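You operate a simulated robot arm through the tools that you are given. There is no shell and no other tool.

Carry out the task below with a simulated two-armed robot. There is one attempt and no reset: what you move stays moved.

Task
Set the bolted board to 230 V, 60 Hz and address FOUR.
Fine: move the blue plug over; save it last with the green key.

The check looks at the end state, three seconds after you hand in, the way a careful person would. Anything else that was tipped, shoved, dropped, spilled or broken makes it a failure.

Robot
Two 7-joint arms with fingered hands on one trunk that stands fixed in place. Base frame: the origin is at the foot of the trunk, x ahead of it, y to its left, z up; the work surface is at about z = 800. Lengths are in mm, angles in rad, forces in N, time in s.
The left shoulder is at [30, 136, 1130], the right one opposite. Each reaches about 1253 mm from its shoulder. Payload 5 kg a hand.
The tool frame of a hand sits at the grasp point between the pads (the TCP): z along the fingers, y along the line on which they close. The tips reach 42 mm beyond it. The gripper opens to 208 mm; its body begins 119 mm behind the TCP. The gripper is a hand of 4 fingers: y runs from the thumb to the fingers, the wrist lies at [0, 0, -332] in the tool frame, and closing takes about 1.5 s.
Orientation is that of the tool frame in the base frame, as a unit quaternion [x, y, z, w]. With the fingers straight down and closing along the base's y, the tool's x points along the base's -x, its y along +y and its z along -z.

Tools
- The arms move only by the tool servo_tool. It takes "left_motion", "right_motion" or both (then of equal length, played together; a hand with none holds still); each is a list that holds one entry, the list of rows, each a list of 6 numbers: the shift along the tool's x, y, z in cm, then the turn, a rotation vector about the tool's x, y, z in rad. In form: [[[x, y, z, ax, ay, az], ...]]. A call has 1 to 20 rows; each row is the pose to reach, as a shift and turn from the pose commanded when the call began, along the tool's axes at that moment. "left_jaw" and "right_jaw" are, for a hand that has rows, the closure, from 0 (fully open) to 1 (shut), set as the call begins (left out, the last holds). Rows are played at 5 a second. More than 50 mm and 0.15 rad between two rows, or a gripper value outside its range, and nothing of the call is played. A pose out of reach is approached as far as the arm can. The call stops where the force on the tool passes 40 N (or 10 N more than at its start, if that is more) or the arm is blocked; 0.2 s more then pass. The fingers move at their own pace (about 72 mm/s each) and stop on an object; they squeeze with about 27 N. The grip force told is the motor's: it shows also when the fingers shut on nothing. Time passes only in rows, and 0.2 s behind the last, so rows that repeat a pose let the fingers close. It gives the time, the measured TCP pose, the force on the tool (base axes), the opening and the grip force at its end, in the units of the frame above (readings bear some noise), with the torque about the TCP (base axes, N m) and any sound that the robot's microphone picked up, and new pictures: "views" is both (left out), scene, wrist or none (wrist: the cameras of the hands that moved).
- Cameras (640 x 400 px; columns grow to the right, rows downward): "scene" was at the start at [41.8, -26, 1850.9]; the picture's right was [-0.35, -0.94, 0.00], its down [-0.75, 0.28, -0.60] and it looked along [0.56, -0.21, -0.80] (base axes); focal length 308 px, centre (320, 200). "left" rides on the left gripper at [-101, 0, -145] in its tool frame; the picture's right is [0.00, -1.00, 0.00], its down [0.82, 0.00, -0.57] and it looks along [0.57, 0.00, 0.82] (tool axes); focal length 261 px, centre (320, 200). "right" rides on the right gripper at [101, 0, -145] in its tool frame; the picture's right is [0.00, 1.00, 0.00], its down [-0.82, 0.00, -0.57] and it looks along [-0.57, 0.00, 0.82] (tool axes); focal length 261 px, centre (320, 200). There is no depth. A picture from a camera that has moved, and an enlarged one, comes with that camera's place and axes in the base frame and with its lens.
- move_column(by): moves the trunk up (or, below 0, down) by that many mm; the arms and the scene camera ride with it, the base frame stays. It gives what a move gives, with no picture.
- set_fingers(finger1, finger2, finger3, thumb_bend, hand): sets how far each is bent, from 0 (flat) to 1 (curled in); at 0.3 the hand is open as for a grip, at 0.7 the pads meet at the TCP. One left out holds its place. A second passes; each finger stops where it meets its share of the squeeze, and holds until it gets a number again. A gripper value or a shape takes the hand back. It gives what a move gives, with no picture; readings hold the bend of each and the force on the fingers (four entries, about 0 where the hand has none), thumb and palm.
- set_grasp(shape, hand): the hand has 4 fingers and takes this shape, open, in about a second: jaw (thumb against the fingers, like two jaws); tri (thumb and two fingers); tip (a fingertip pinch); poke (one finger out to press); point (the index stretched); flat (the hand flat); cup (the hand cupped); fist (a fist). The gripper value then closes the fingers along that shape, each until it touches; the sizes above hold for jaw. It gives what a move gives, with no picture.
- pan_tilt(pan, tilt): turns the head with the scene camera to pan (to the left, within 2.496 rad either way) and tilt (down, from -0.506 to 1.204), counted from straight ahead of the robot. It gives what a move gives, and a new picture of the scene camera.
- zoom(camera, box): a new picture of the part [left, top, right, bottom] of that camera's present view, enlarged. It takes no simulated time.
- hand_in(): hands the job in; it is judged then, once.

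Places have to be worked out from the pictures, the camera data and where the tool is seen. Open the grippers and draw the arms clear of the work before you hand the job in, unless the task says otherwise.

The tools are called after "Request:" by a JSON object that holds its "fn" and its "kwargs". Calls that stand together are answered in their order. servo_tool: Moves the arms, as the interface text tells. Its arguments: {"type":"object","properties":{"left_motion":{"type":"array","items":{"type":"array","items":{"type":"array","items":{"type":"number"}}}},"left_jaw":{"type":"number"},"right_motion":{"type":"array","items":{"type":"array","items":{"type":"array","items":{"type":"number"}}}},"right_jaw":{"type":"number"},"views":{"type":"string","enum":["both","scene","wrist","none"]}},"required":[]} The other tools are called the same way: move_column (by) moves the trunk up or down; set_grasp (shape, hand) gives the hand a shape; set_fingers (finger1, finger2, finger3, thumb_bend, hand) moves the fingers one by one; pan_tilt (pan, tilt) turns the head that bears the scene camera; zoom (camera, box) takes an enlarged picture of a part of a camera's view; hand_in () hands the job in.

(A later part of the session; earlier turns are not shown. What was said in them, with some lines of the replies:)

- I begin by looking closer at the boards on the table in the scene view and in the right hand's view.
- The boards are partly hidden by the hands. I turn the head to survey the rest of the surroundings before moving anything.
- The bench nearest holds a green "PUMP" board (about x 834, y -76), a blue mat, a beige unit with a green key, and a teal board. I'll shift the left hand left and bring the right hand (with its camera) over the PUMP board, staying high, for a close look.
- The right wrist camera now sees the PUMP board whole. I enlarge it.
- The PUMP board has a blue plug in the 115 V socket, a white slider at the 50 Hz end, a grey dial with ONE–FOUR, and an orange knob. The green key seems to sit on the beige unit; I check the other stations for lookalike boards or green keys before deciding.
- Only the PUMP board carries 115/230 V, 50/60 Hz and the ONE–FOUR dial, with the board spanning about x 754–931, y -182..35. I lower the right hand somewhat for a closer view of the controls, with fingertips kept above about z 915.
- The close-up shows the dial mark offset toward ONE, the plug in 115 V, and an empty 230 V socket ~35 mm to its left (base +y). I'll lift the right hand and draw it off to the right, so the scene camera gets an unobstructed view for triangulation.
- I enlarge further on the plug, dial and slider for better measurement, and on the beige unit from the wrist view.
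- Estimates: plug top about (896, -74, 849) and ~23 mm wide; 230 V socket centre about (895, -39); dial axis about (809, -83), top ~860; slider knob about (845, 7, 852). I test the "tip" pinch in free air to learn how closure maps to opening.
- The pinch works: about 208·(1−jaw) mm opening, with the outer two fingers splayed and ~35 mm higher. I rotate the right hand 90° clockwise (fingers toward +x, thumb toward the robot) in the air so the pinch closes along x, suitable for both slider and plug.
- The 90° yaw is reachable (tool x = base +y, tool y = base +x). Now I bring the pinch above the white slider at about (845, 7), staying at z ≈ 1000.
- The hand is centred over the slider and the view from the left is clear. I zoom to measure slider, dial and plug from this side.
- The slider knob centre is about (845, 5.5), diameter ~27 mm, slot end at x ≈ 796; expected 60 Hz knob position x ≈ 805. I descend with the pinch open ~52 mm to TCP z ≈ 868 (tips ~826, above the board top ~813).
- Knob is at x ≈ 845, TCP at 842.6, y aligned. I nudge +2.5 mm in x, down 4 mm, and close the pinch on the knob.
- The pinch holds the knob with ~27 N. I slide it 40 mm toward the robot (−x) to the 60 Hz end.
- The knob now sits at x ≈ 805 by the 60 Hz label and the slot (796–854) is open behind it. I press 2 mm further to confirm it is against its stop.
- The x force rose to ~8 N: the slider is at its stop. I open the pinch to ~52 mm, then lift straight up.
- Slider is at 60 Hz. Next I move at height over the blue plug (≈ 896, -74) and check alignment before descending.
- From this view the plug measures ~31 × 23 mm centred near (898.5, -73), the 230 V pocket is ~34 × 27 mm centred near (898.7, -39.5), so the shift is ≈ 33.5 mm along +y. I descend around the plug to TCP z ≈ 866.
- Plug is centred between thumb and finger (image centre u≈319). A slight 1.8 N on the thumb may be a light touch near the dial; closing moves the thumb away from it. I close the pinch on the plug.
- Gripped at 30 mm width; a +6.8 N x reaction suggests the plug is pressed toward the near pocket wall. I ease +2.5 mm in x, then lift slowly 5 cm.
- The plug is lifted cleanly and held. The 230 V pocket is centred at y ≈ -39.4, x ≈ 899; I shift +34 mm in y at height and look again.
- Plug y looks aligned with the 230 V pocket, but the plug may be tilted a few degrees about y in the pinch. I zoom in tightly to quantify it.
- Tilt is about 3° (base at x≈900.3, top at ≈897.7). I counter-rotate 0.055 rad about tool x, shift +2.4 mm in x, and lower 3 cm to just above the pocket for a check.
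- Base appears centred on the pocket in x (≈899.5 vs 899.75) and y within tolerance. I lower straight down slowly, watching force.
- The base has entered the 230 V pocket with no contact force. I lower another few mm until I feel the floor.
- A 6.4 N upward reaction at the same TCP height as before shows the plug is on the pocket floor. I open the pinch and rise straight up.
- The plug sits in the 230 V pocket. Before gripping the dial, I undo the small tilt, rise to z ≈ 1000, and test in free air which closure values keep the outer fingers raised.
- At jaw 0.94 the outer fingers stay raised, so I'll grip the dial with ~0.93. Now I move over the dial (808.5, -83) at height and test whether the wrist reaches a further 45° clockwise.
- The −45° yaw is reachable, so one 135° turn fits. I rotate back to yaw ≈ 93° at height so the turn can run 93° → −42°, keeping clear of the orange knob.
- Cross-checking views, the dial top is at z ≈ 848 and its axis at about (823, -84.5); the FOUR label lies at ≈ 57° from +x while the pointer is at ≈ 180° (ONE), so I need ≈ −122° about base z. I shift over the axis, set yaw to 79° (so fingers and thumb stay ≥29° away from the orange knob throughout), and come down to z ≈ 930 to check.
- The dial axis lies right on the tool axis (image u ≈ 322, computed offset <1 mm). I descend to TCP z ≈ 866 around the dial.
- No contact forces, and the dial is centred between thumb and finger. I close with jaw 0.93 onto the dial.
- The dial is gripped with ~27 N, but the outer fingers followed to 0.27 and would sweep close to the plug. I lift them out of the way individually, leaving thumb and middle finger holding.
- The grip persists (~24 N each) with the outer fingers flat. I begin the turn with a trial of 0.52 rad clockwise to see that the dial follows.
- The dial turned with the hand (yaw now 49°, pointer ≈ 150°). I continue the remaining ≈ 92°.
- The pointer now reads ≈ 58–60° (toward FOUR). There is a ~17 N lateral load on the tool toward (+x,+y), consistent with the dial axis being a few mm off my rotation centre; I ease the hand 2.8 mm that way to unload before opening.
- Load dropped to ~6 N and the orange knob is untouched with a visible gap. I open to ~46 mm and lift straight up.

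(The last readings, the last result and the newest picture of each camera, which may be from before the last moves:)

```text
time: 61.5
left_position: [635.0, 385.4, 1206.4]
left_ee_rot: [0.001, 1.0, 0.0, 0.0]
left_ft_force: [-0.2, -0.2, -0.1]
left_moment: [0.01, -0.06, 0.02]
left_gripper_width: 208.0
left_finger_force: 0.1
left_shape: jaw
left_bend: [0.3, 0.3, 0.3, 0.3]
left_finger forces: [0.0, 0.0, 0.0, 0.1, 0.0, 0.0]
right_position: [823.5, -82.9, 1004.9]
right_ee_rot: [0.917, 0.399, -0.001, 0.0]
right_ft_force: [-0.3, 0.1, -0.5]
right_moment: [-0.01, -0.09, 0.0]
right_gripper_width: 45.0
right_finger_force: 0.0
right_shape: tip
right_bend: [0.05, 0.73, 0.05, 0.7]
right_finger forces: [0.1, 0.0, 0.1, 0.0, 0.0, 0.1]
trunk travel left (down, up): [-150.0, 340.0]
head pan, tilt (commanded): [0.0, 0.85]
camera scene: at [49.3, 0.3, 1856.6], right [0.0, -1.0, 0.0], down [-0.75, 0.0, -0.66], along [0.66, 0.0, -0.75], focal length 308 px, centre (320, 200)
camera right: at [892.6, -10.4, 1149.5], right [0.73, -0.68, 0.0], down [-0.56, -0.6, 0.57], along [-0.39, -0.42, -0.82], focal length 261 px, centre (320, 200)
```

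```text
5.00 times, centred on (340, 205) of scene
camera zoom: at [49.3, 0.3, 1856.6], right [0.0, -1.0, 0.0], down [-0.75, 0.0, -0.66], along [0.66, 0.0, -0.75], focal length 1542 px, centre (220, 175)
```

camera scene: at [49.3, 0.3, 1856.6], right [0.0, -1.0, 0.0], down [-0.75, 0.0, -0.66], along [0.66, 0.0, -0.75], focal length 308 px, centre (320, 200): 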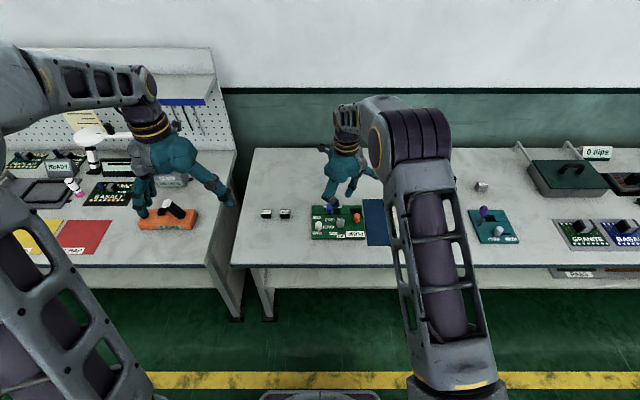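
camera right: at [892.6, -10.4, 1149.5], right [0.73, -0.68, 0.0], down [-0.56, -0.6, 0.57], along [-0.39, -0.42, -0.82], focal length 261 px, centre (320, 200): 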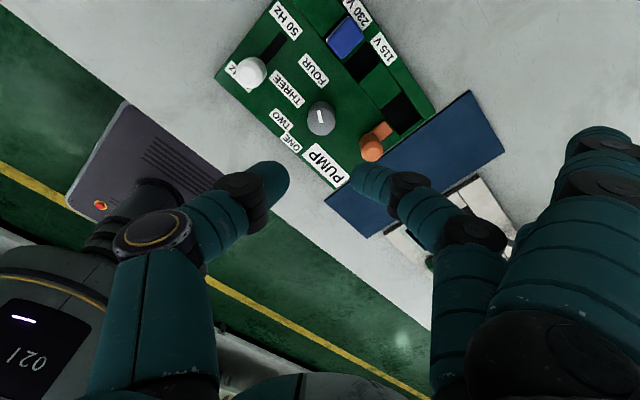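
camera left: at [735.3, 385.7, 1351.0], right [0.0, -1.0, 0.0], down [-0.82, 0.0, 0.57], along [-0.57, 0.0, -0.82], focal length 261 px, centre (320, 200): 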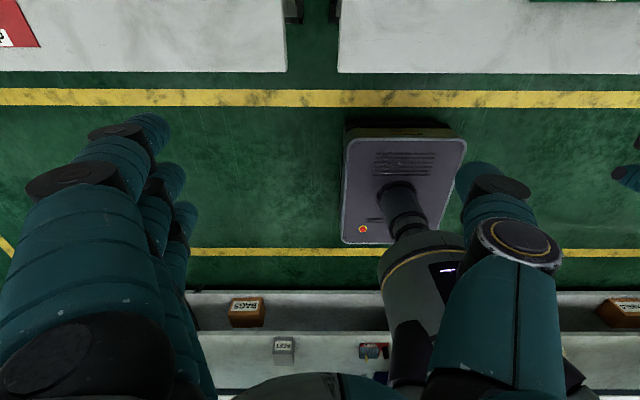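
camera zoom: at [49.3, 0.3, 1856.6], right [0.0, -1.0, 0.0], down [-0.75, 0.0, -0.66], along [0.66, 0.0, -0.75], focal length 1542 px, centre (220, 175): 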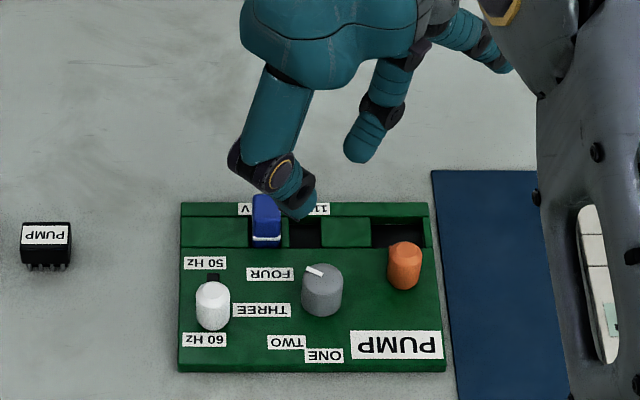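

The pointer now aims at FOUR (measured ≈ 58°, label centre ≈ 57°). I zoom in to verify plug seating and the rest of the board.

Request:
{"fn": "zoom", "kwargs": {"camera": "scene", "box": [320, 195, 360, 220]}}

Request:
{"fn": "zoom", "kwargs": {"camera": "right", "box": [300, 0, 420, 80]}}

Request:
{"fn": "zoom", "kwargs": {"camera": "right", "box": [260, 80, 400, 180]}}

```text
16.00 times, centred on (340, 208) of scene
camera zoom: at [49.3, 0.3, 1856.6], right [0.0, -1.0, 0.0], down [-0.75, 0.0, -0.66], along [0.66, 0.0, -0.75], focal length 4933 px, centre (0, 80)
```

zoom: 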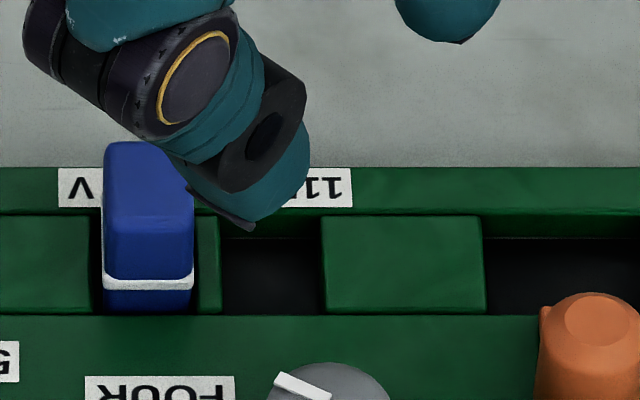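

```text
5.00 times, centred on (360, 40) of right
camera zoom: at [892.6, -10.4, 1149.5], right [0.73, -0.68, 0.0], down [-0.56, -0.6, 0.57], along [-0.39, -0.42, -0.82], focal length 1303 px, centre (120, 1000)
```

zoom: 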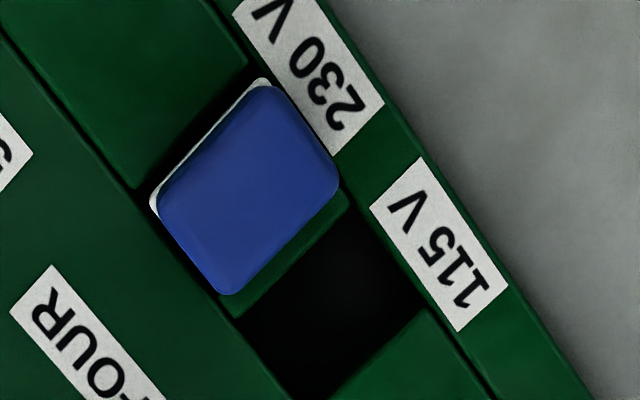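

```text
4.00 times, centred on (330, 130) of right
camera zoom: at [892.6, -10.4, 1149.5], right [0.73, -0.68, 0.0], down [-0.56, -0.6, 0.57], along [-0.39, -0.42, -0.82], focal length 1043 px, centre (280, 480)
```

zoom: 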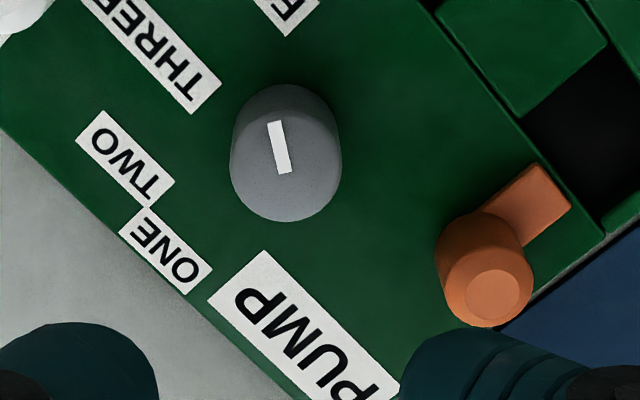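

The board reads 230 V, 60 Hz, FOUR, and everything else on it is undisturbed. The only green key is on the beige unit, which I triangulate to about (799, -432), top ≈ z 825–830. I carry the right hand there at height, rotating back to the default yaw with the pinch nearly shut as a presser.

Request:
{"fn": "servo_tool", "kwargs": {"right_motion": [[[-1.6, 1.29, 0, 0, 0, -0.137], [-3.2, 2.58, 0, 0, 0, -0.273], [-4.81, 3.87, 0, 0, 0, -0.41], [-6.41, 5.16, 0, 0, 0, -0.546], [-8.01, 6.45, 0, 0, 0, -0.683], [-9.62, 7.74, 0, 0, 0, -0.819], [-11.22, 9.03, 0, 0, 0, -0.956], [-12.82, 10.32, 0, 0, 0, -1.092], [-14.43, 11.62, 0, 0, 0, -1.229], [-16.03, 12.91, 0, 0, 0, -1.365], [-17.63, 14.2, 0, 0, 0, -1.502], [-19.24, 15.49, 0, 0, 0, -1.638], [-20.84, 16.78, 0, 0, 0, -1.775], [-22.44, 18.07, 0, 0, 0, -1.911], [-24.05, 19.36, 0, 0, 0, -2.048], [-25.65, 20.65, 0, 0, 0, -2.184], [-27.25, 21.94, 0, 0, 0, -2.321], [-27.25, 21.94, 0, 0, 0, -2.321]]], "right_jaw": 0.94, "views": "both"}}

Request:
{"fn": "zoom", "kwargs": {"camera": "right", "box": [220, 60, 420, 200]}}

```text
time: 65.3
left_position: [634.6, 385.8, 1206.7]
left_ee_rot: [-0.001, 1.0, 0.0, 0.0]
left_ft_force: [-0.4, 0.9, -0.1]
left_moment: [-0.07, 0.02, 0.0]
left_gripper_width: 207.9
left_finger_force: 0.1
left_shape: jaw
left_bend: [0.3, 0.3, 0.3, 0.3]
left_finger forces: [0.0, 0.1, 0.1, 0.0, 0.1, 0.0]
right_position: [800.2, -431.4, 1005.1]
right_ee_rot: [-0.001, 1.0, 0.0, 0.0]
right_ft_force: [-0.2, 0.7, -0.3]
right_moment: [-0.06, 0.0, -0.01]
right_gripper_width: 12.6
right_finger_force: 0.2
right_shape: tip
right_bend: [0.05, 0.71, 0.05, 0.7]
right_finger forces: [0.1, 0.1, 0.1, 0.0, 0.0, 0.0]
trunk travel left (down, up): [-150.0, 340.0]
head pan, tilt (commanded): [0.0, 0.85]
camera scene: at [50.7, 1.1, 1856.5], right [0.0, -1.0, 0.0], down [-0.75, 0.0, -0.66], along [0.66, 0.0, -0.75], focal length 308 px, centre (320, 200)
camera right: at [698.9, -432.0, 1149.6], right [0.0, 1.0, 0.0], down [0.82, 0.0, 0.57], along [0.57, 0.0, -0.82], focal length 261 px, centre (320, 200)
```

scene: 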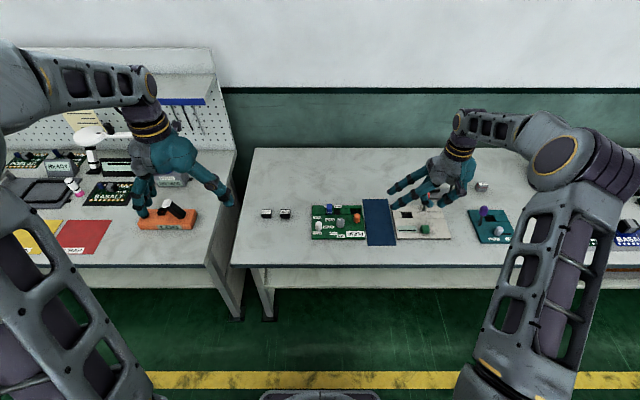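
right: 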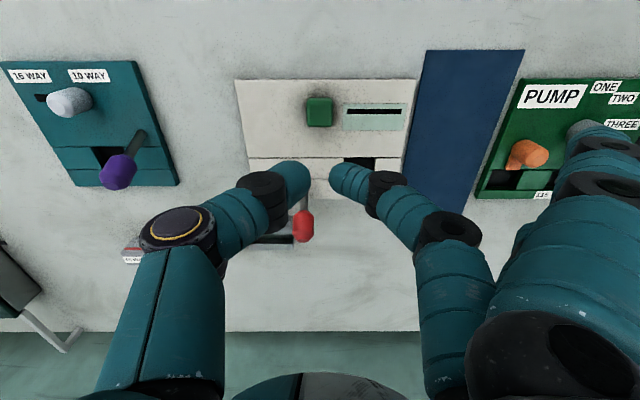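

```text
2.86 times, centred on (320, 130) of right
camera zoom: at [698.9, -432.0, 1149.6], right [0.0, 1.0, 0.0], down [0.82, 0.0, 0.57], along [0.57, 0.0, -0.82], focal length 745 px, centre (320, 400)
```

zoom: 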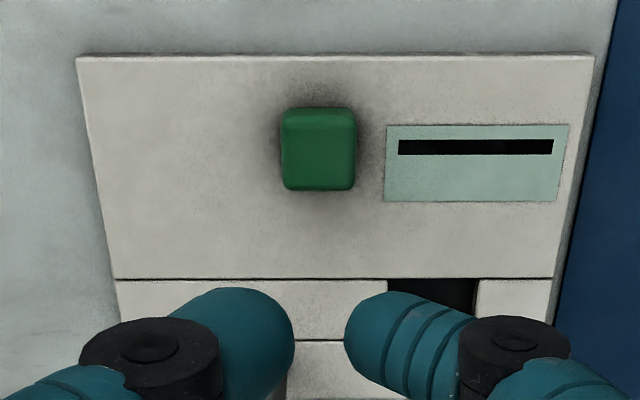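

The key is centred at about (796, -432), ~32 mm wide. I shut the pinch fully so both fingertips land inside the key, shift to its centre and come down to z ≈ 920 for a check.

Request:
{"fn": "servo_tool", "kwargs": {"right_motion": [[[0.2, -0.05, 1, 0, 0, 0], [0.45, -0.1, 3, 0, 0, 0], [0.45, -0.1, 5.5, 0, 0, 0], [0.45, -0.1, 8, 0, 0, 0], [0.45, -0.1, 8, 0, 0, 0], [0.45, -0.1, 8, 0, 0, 0]]], "right_jaw": 1.0, "views": "both"}}

Request:
{"fn": "zoom", "kwargs": {"camera": "right", "box": [220, 80, 420, 220]}}

Request:
{"fn": "zoom", "kwargs": {"camera": "scene", "box": [370, 165, 470, 245]}}

```text
time: 66.7
left_position: [635.9, 383.8, 1205.1]
left_ee_rot: [0.0, 1.0, 0.0, 0.0]
left_ft_force: [-0.2, -0.5, -0.6]
left_moment: [-0.01, -0.01, 0.01]
left_gripper_width: 207.6
left_finger_force: 0.1
left_shape: jaw
left_bend: [0.3, 0.3, 0.3, 0.3]
left_finger forces: [0.1, 0.0, 0.1, 0.0, 0.0, 0.0]
right_position: [797.6, -433.4, 925.0]
right_ee_rot: [0.001, 1.0, 0.0, 0.001]
right_ft_force: [0.1, -1.3, 0.3]
right_moment: [0.02, 0.01, 0.01]
right_gripper_width: 0.0
right_finger_force: 26.3
right_shape: tip
right_bend: [0.28, 0.7, 0.28, 0.7]
right_finger forces: [0.0, 0.1, 0.1, 0.1, 0.0, 0.1]
trunk travel left (down, up): [-150.0, 340.0]
head pan, tilt (commanded): [0.0, 0.85]
camera scene: at [50.9, 0.0, 1856.5], right [0.0, -1.0, 0.0], down [-0.75, 0.0, -0.66], along [0.66, 0.0, -0.75], focal length 308 px, centre (320, 200)
camera right: at [694.8, -432.7, 1069.1], right [0.0, 1.0, 0.0], down [0.82, 0.0, 0.57], along [0.57, 0.0, -0.82], focal length 261 px, centre (320, 200)
```

scene: 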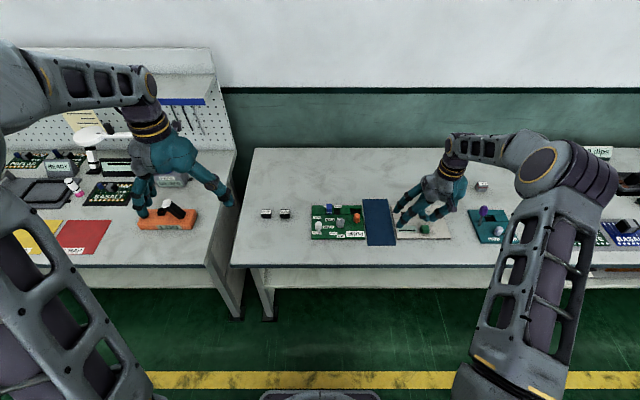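
right: 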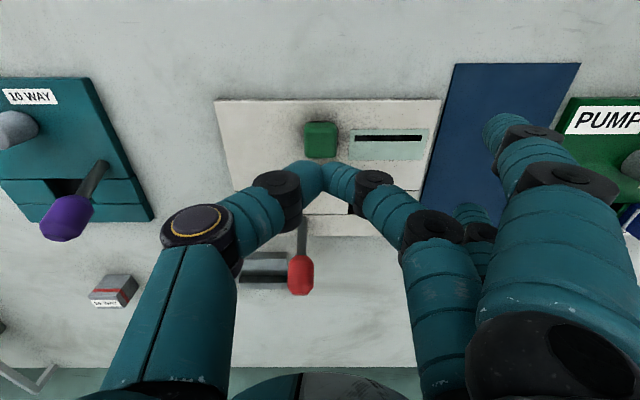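

```text
2.86 times, centred on (320, 150) of right
camera zoom: at [694.8, -432.7, 1069.1], right [0.0, 1.0, 0.0], down [0.82, 0.0, 0.57], along [0.57, 0.0, -0.82], focal length 745 px, centre (320, 343)
```

zoom: 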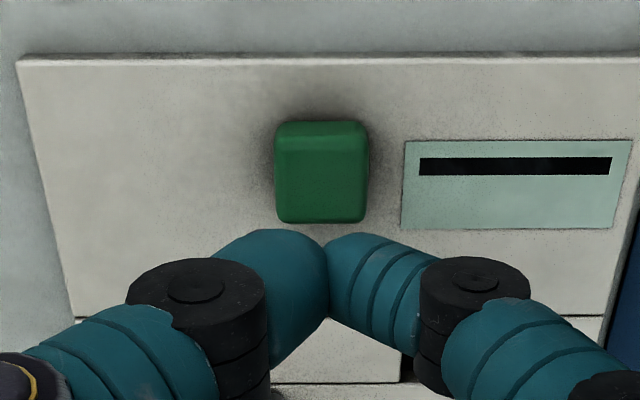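

```text
5.00 times, centred on (420, 205) of scene
camera zoom: at [50.9, 0.0, 1856.5], right [0.0, -1.0, 0.0], down [-0.75, 0.0, -0.66], along [0.66, 0.0, -0.75], focal length 1542 px, centre (-180, 175)
```

zoom: 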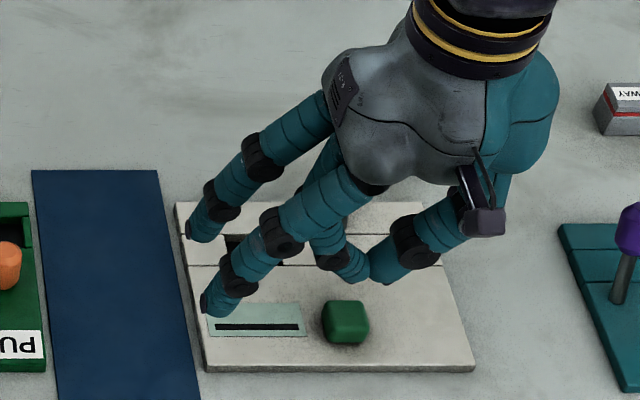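

The key is centred under the closed fingertips (≈ 797.5, -432). I come down to TCP z ≈ 880, just above expected contact.

Request:
{"fn": "servo_tool", "kwargs": {"right_motion": [[[0, 0, 1.5, 0, 0, 0], [0, 0, 3, 0, 0, 0], [0, 0, 4, 0, 0, 0], [0, 0, 4.5, 0, 0, 0], [0, 0, 4.5, 0, 0, 0]]], "views": "wrist"}}

Request:
{"fn": "zoom", "kwargs": {"camera": "right", "box": [220, 100, 420, 240]}}

Request:
{"fn": "zoom", "kwargs": {"camera": "scene", "box": [370, 165, 470, 245]}}

```text
time: 67.9
left_position: [634.4, 384.3, 1205.9]
left_ee_rot: [0.0, 1.0, -0.001, 0.0]
left_ft_force: [-0.2, 0.7, -0.2]
left_moment: [-0.01, 0.0, -0.01]
left_gripper_width: 208.0
left_finger_force: 0.1
left_shape: jaw
left_bend: [0.3, 0.3, 0.3, 0.3]
left_finger forces: [0.0, 0.0, 0.1, 0.0, 0.0, 0.0]
right_position: [795.7, -433.2, 880.7]
right_ee_rot: [0.0, 1.0, 0.0, 0.001]
right_ft_force: [-1.5, 0.4, 1.0]
right_moment: [0.01, 0.02, 0.01]
right_gripper_width: 0.0
right_finger_force: 27.0
right_shape: tip
right_bend: [0.28, 0.7, 0.28, 0.7]
right_finger forces: [0.1, 0.0, 0.0, 0.0, 0.1, 0.0]
trunk travel left (down, up): [-150.0, 340.0]
head pan, tilt (commanded): [0.0, 0.85]
camera right: at [694.5, -433.1, 1024.6], right [0.0, 1.0, 0.0], down [0.82, 0.0, 0.57], along [0.57, 0.0, -0.82], focal length 261 px, centre (320, 200)
```

right: 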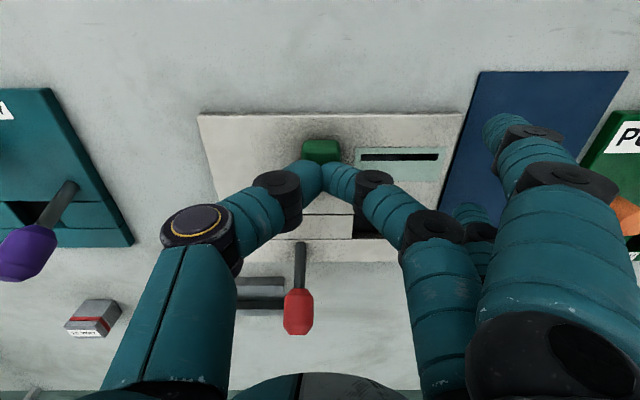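

```text
2.86 times, centred on (320, 170) of right
camera zoom: at [694.5, -433.1, 1024.6], right [0.0, 1.0, 0.0], down [0.82, 0.0, 0.57], along [0.57, 0.0, -0.82], focal length 745 px, centre (320, 286)
```

zoom: 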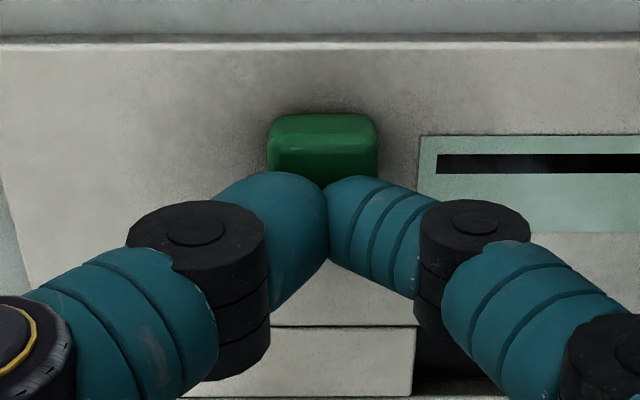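

```text
5.00 times, centred on (420, 205) of scene
camera zoom: at [50.5, 0.2, 1856.5], right [0.0, -1.0, 0.0], down [-0.75, 0.0, -0.66], along [0.66, 0.0, -0.75], focal length 1542 px, centre (-180, 175)
```

zoom: 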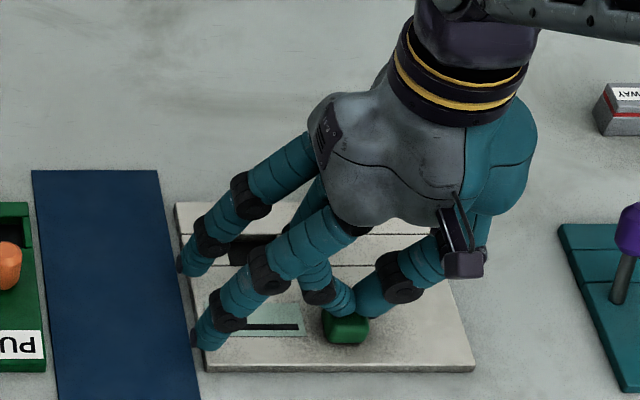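

Fingertips hover just above the key. I press down slowly 10 mm, watching force and any sound.

Request:
{"fn": "servo_tool", "kwargs": {"right_motion": [[[0, 0, 0.3, 0, 0, 0], [0, 0, 0.6, 0, 0, 0], [0, 0, 0.8, 0, 0, 0], [0, 0, 1.0, 0, 0, 0]]], "views": "wrist"}}

Request:
{"fn": "zoom", "kwargs": {"camera": "right", "box": [220, 100, 420, 240]}}

```text
time: 68.9
left_position: [634.5, 383.4, 1206.3]
left_ee_rot: [0.0, 1.0, 0.0, 0.0]
left_ft_force: [-0.1, -0.3, 0.4]
left_moment: [0.0, -0.02, -0.03]
left_gripper_width: 207.8
left_finger_force: 0.1
left_shape: jaw
left_bend: [0.3, 0.3, 0.3, 0.3]
left_finger forces: [0.0, 0.0, 0.0, 0.0, 0.0, 0.1]
right_position: [795.3, -432.5, 871.2]
right_ee_rot: [0.0, 1.0, 0.0, 0.002]
right_ft_force: [-0.6, -1.1, 12.1]
right_moment: [-0.09, 0.06, -0.04]
right_gripper_width: 0.1
right_finger_force: 27.2
right_shape: tip
right_bend: [0.28, 0.7, 0.28, 0.7]
right_finger forces: [0.0, 0.0, 0.0, 0.1, 0.0, 0.1]
trunk travel left (down, up): [-150.0, 340.0]
head pan, tilt (commanded): [0.0, 0.85]
heard: click
camera right: at [694.1, -433.1, 1016.1], right [0.0, 1.0, 0.0], down [0.82, 0.0, 0.57], along [0.57, 0.0, -0.82], focal length 261 px, centre (320, 200)
```

right: 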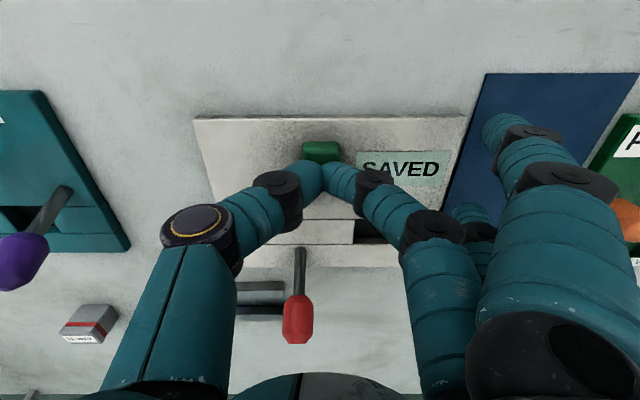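

```text
2.86 times, centred on (320, 170) of right
camera zoom: at [694.1, -433.1, 1016.1], right [0.0, 1.0, 0.0], down [0.82, 0.0, 0.57], along [0.57, 0.0, -0.82], focal length 745 px, centre (320, 286)
```

zoom: 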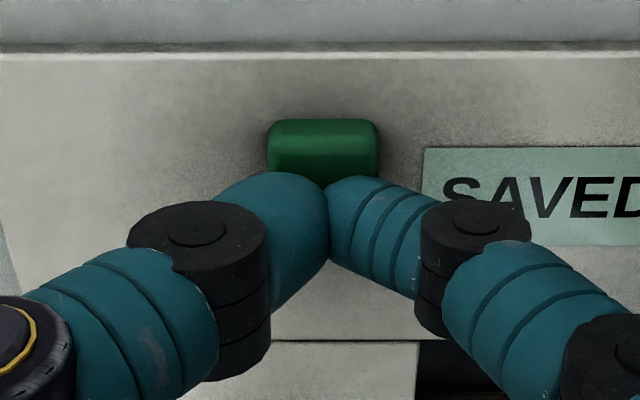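

A click was heard and the display shows "SAVED". I lift the hand off the key straight up, then draw back.

Request:
{"fn": "servo_tool", "kwargs": {"right_motion": [[[0, 0, -1, 0, 0, 0], [0, 0, -3, 0, 0, 0], [0, 0, -6, 0, 0, 0], [0, 0, -10, 0, 0, 0], [0, 0, -14, 0, 0, 0], [2, -2, -18, 0, 0, 0], [5, -4, -21, 0, 0, 0], [9, -5, -23, 0, 0, 0], [13, -5, -25, 0, 0, 0], [17, -5, -26, 0, 0, 0]]], "views": "both"}}

Request:
{"fn": "zoom", "kwargs": {"camera": "right", "box": [220, 120, 520, 300]}}

Request:
{"fn": "zoom", "kwargs": {"camera": "scene", "box": [290, 165, 390, 245]}}

```text
time: 71.1
left_position: [632.4, 384.8, 1208.2]
left_ee_rot: [-0.001, 1.0, 0.0, 0.001]
left_ft_force: [-1.0, 0.1, 0.2]
left_moment: [-0.03, -0.13, 0.02]
left_gripper_width: 207.7
left_finger_force: 0.0
left_shape: jaw
left_bend: [0.3, 0.3, 0.3, 0.3]
left_finger forces: [0.1, 0.0, 0.0, 0.0, 0.0, 0.0]
right_position: [625.6, -483.3, 1131.8]
right_ee_rot: [0.0, 1.0, 0.0, 0.001]
right_ft_force: [-1.5, -0.2, -0.1]
right_moment: [-0.08, -0.13, 0.02]
right_gripper_width: 0.2
right_finger_force: 26.6
right_shape: tip
right_bend: [0.28, 0.7, 0.28, 0.7]
right_finger forces: [0.0, 0.0, 0.0, 0.0, 0.0, 0.1]
trunk travel left (down, up): [-150.0, 340.0]
head pan, tilt (commanded): [0.0, 0.85]
camera scene: at [48.2, 0.1, 1856.6], right [0.0, -1.0, 0.0], down [-0.75, 0.0, -0.66], along [0.66, 0.0, -0.75], focal length 308 px, centre (320, 200)
camera right: at [522.7, -482.9, 1275.4], right [0.0, 1.0, 0.0], down [0.82, 0.0, 0.57], along [0.57, 0.0, -0.82], focal length 261 px, centre (320, 200)
```

scene: 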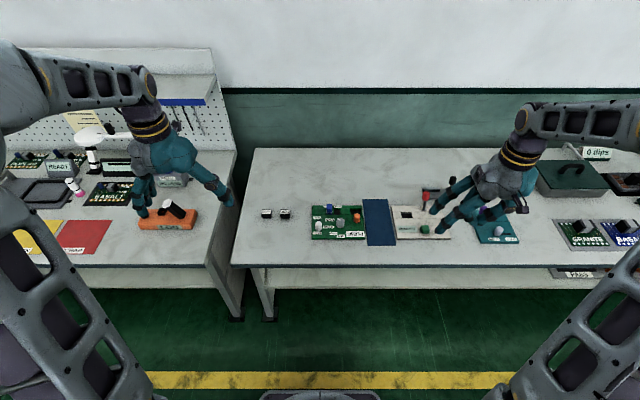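
right: 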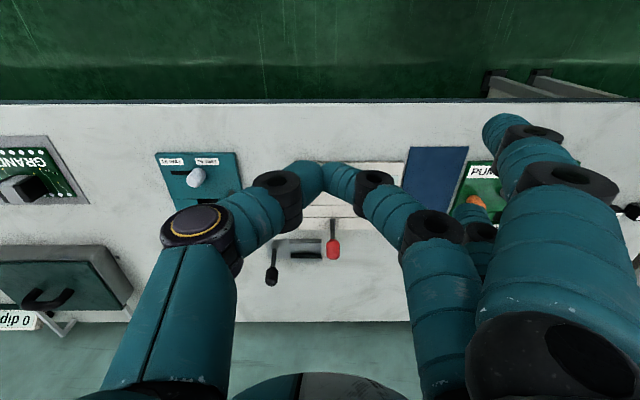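

```text
2.13 times, centred on (370, 210) of right
camera zoom: at [522.7, -482.9, 1275.4], right [0.0, 1.0, 0.0], down [0.82, 0.0, 0.57], along [0.57, 0.0, -0.82], focal length 556 px, centre (213, 179)
```

zoom: 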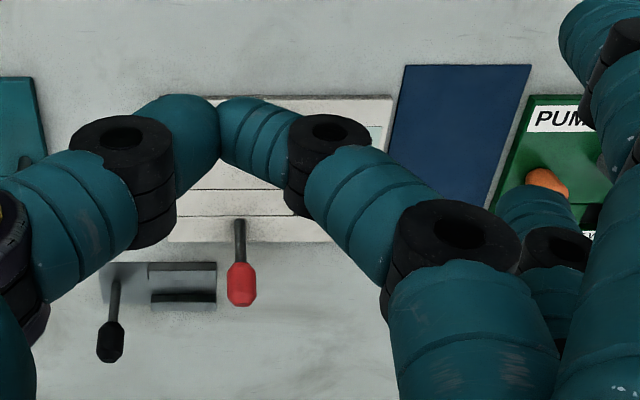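

```text
5.00 times, centred on (340, 205) of scene
camera zoom: at [48.2, 0.1, 1856.6], right [0.0, -1.0, 0.0], down [-0.75, 0.0, -0.66], along [0.66, 0.0, -0.75], focal length 1542 px, centre (220, 175)
```

zoom: 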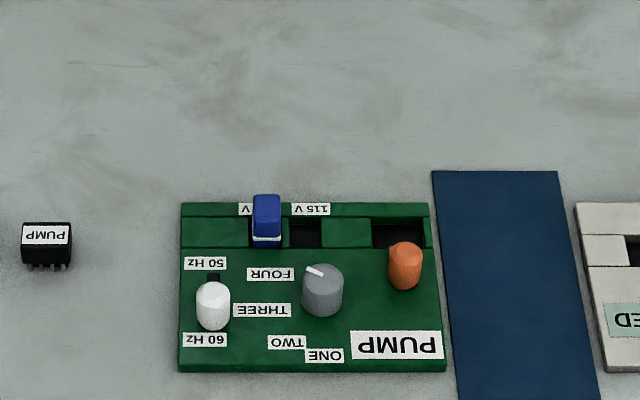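

The board clearly shows 230 V, 60 Hz, FOUR, and the display reads SAVED. I open the right hand and draw it back and up to a clear rest pose.

Request:
{"fn": "set_grasp", "kwargs": {"hand": "right", "shape": "jaw"}}

Request:
{"fn": "servo_tool", "kwargs": {"right_motion": [[[1, -3, -2, 0, 0, 0], [2, -6, -4, 0, 0, 0], [3, -9, -6, 0, 0, 0], [3, -12, -8, 0, 0, 0], [3, -12, -8, 0, 0, 0], [3, -12, -8, 0, 0, 0]]], "right_jaw": 0, "views": "both"}}

Request:
{"fn": "zoom", "kwargs": {"camera": "scene", "box": [240, 165, 560, 255]}}

Request:
{"fn": "zoom", "kwargs": {"camera": "scene", "box": [385, 185, 465, 245]}}

```text
time: 72.0
left_position: [634.5, 384.0, 1207.2]
left_ee_rot: [0.0, 1.0, 0.001, 0.0]
left_ft_force: [0.3, -0.1, 0.0]
left_moment: [0.0, -0.04, -0.03]
left_gripper_width: 207.8
left_finger_force: 0.0
left_shape: jaw
left_bend: [0.3, 0.3, 0.3, 0.3]
left_finger forces: [0.0, 0.0, 0.0, 0.1, 0.0, 0.0]
right_position: [626.8, -482.7, 1130.7]
right_ee_rot: [0.001, 1.0, 0.0, 0.0]
right_ft_force: [-1.2, -0.1, 0.5]
right_moment: [0.0, -0.03, 0.01]
right_gripper_width: 208.1
right_finger_force: 0.0
right_shape: jaw
right_bend: [0.3, 0.3, 0.3, 0.3]
right_finger forces: [0.0, 0.1, 0.1, 0.0, 0.0, 0.1]
trunk travel left (down, up): [-150.0, 340.0]
head pan, tilt (commanded): [0.0, 0.85]
```

```text
time: 73.4
left_position: [635.1, 383.8, 1206.0]
left_ee_rot: [0.0, 1.0, 0.0, 0.0]
left_ft_force: [0.4, 0.2, -0.1]
left_moment: [0.06, -0.02, 0.0]
left_gripper_width: 207.9
left_finger_force: 0.0
left_shape: jaw
left_bend: [0.3, 0.3, 0.3, 0.3]
left_finger forces: [0.0, 0.0, 0.0, 0.0, 0.1, 0.0]
right_position: [595.8, -603.2, 1209.9]
right_ee_rot: [-0.001, 1.0, 0.0, 0.0]
right_ft_force: [0.5, 0.3, -1.2]
right_moment: [0.04, 0.04, 0.01]
right_gripper_width: 208.0
right_finger_force: 0.0
right_shape: jaw
right_bend: [0.3, 0.3, 0.3, 0.3]
right_finger forces: [0.0, 0.0, 0.0, 0.1, 0.0, 0.0]
trunk travel left (down, up): [-150.0, 340.0]
head pan, tilt (commanded): [0.0, 0.85]
camera scene: at [50.3, -0.4, 1856.5], right [0.0, -1.0, 0.0], down [-0.75, 0.0, -0.66], along [0.66, 0.0, -0.75], focal length 308 px, centre (320, 200)
camera right: at [493.8, -604.4, 1354.8], right [0.0, 1.0, 0.0], down [0.82, 0.0, 0.57], along [0.57, 0.0, -0.82], focal length 261 px, centre (320, 200)
```

scene: 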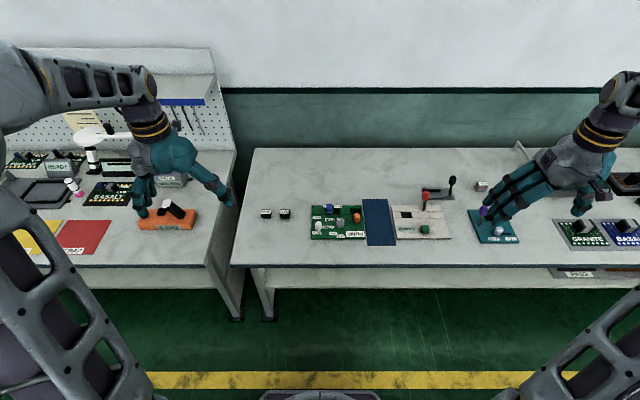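
right: 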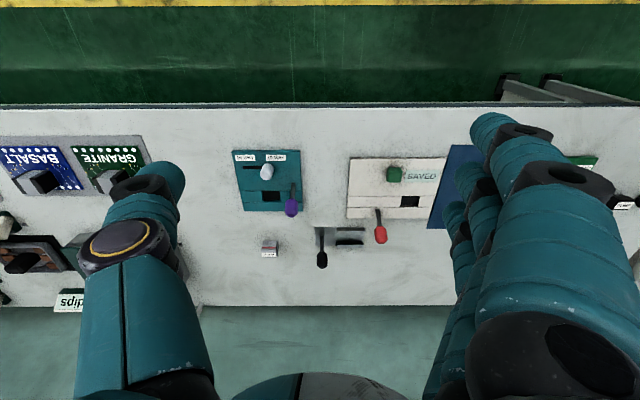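

```text
2.00 times, centred on (400, 210) of scene
camera zoom: at [50.3, -0.4, 1856.5], right [0.0, -1.0, 0.0], down [-0.75, 0.0, -0.66], along [0.66, 0.0, -0.75], focal length 617 px, centre (160, 180)
```

zoom: 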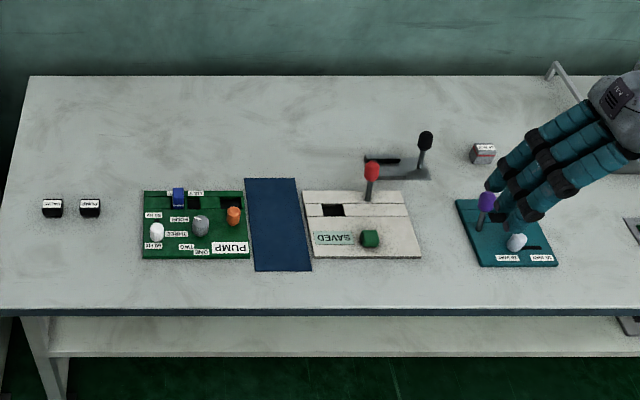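

```text
6.67 times, centred on (425, 215) of scene
camera zoom: at [50.3, -0.4, 1856.5], right [0.0, -1.0, 0.0], down [-0.75, 0.0, -0.66], along [0.66, 0.0, -0.75], focal length 2055 px, centre (-380, 100)
```

zoom: 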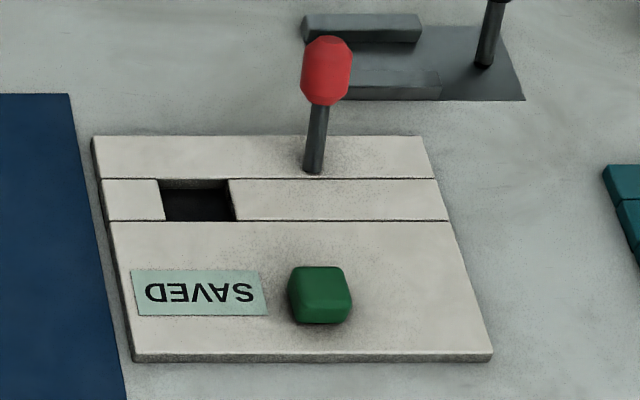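

The display reads SAVED, the board is set to 230 V / 60 Hz / FOUR, all other items are where they were, both hands are open and clear. I hand the job in.

Request:
{"fn": "hand_in", "kwargs": {}}

```text
The job is handed in.
```

The PUMP board, the only one with these controls, which I took to be the bolted board, is set to 230 V, 60 Hz and address FOUR. I saved it last with the green key and handed the job in.

- **Voltage:** the blue plug is out of the 115 V socket and seated in the 230 V one.
- **Frequency:** the white slider is against its stop at the 60 Hz end.
- **Address:** the dial was turned from ONE to FOUR. I measured its pointer at about 58° and the FOUR label at about 57°, each good to a few degrees.
- **Save:** the only green key I found at this bench is on the beige unit beside the board. Pressing it gave a click, and the display changed to SAVED.

The hand's thumb may have lightly touched the dial while I was gripping the plug; that was before I set the dial. In the last pictures nothing else looked moved, and both hands were open and clear of the work.
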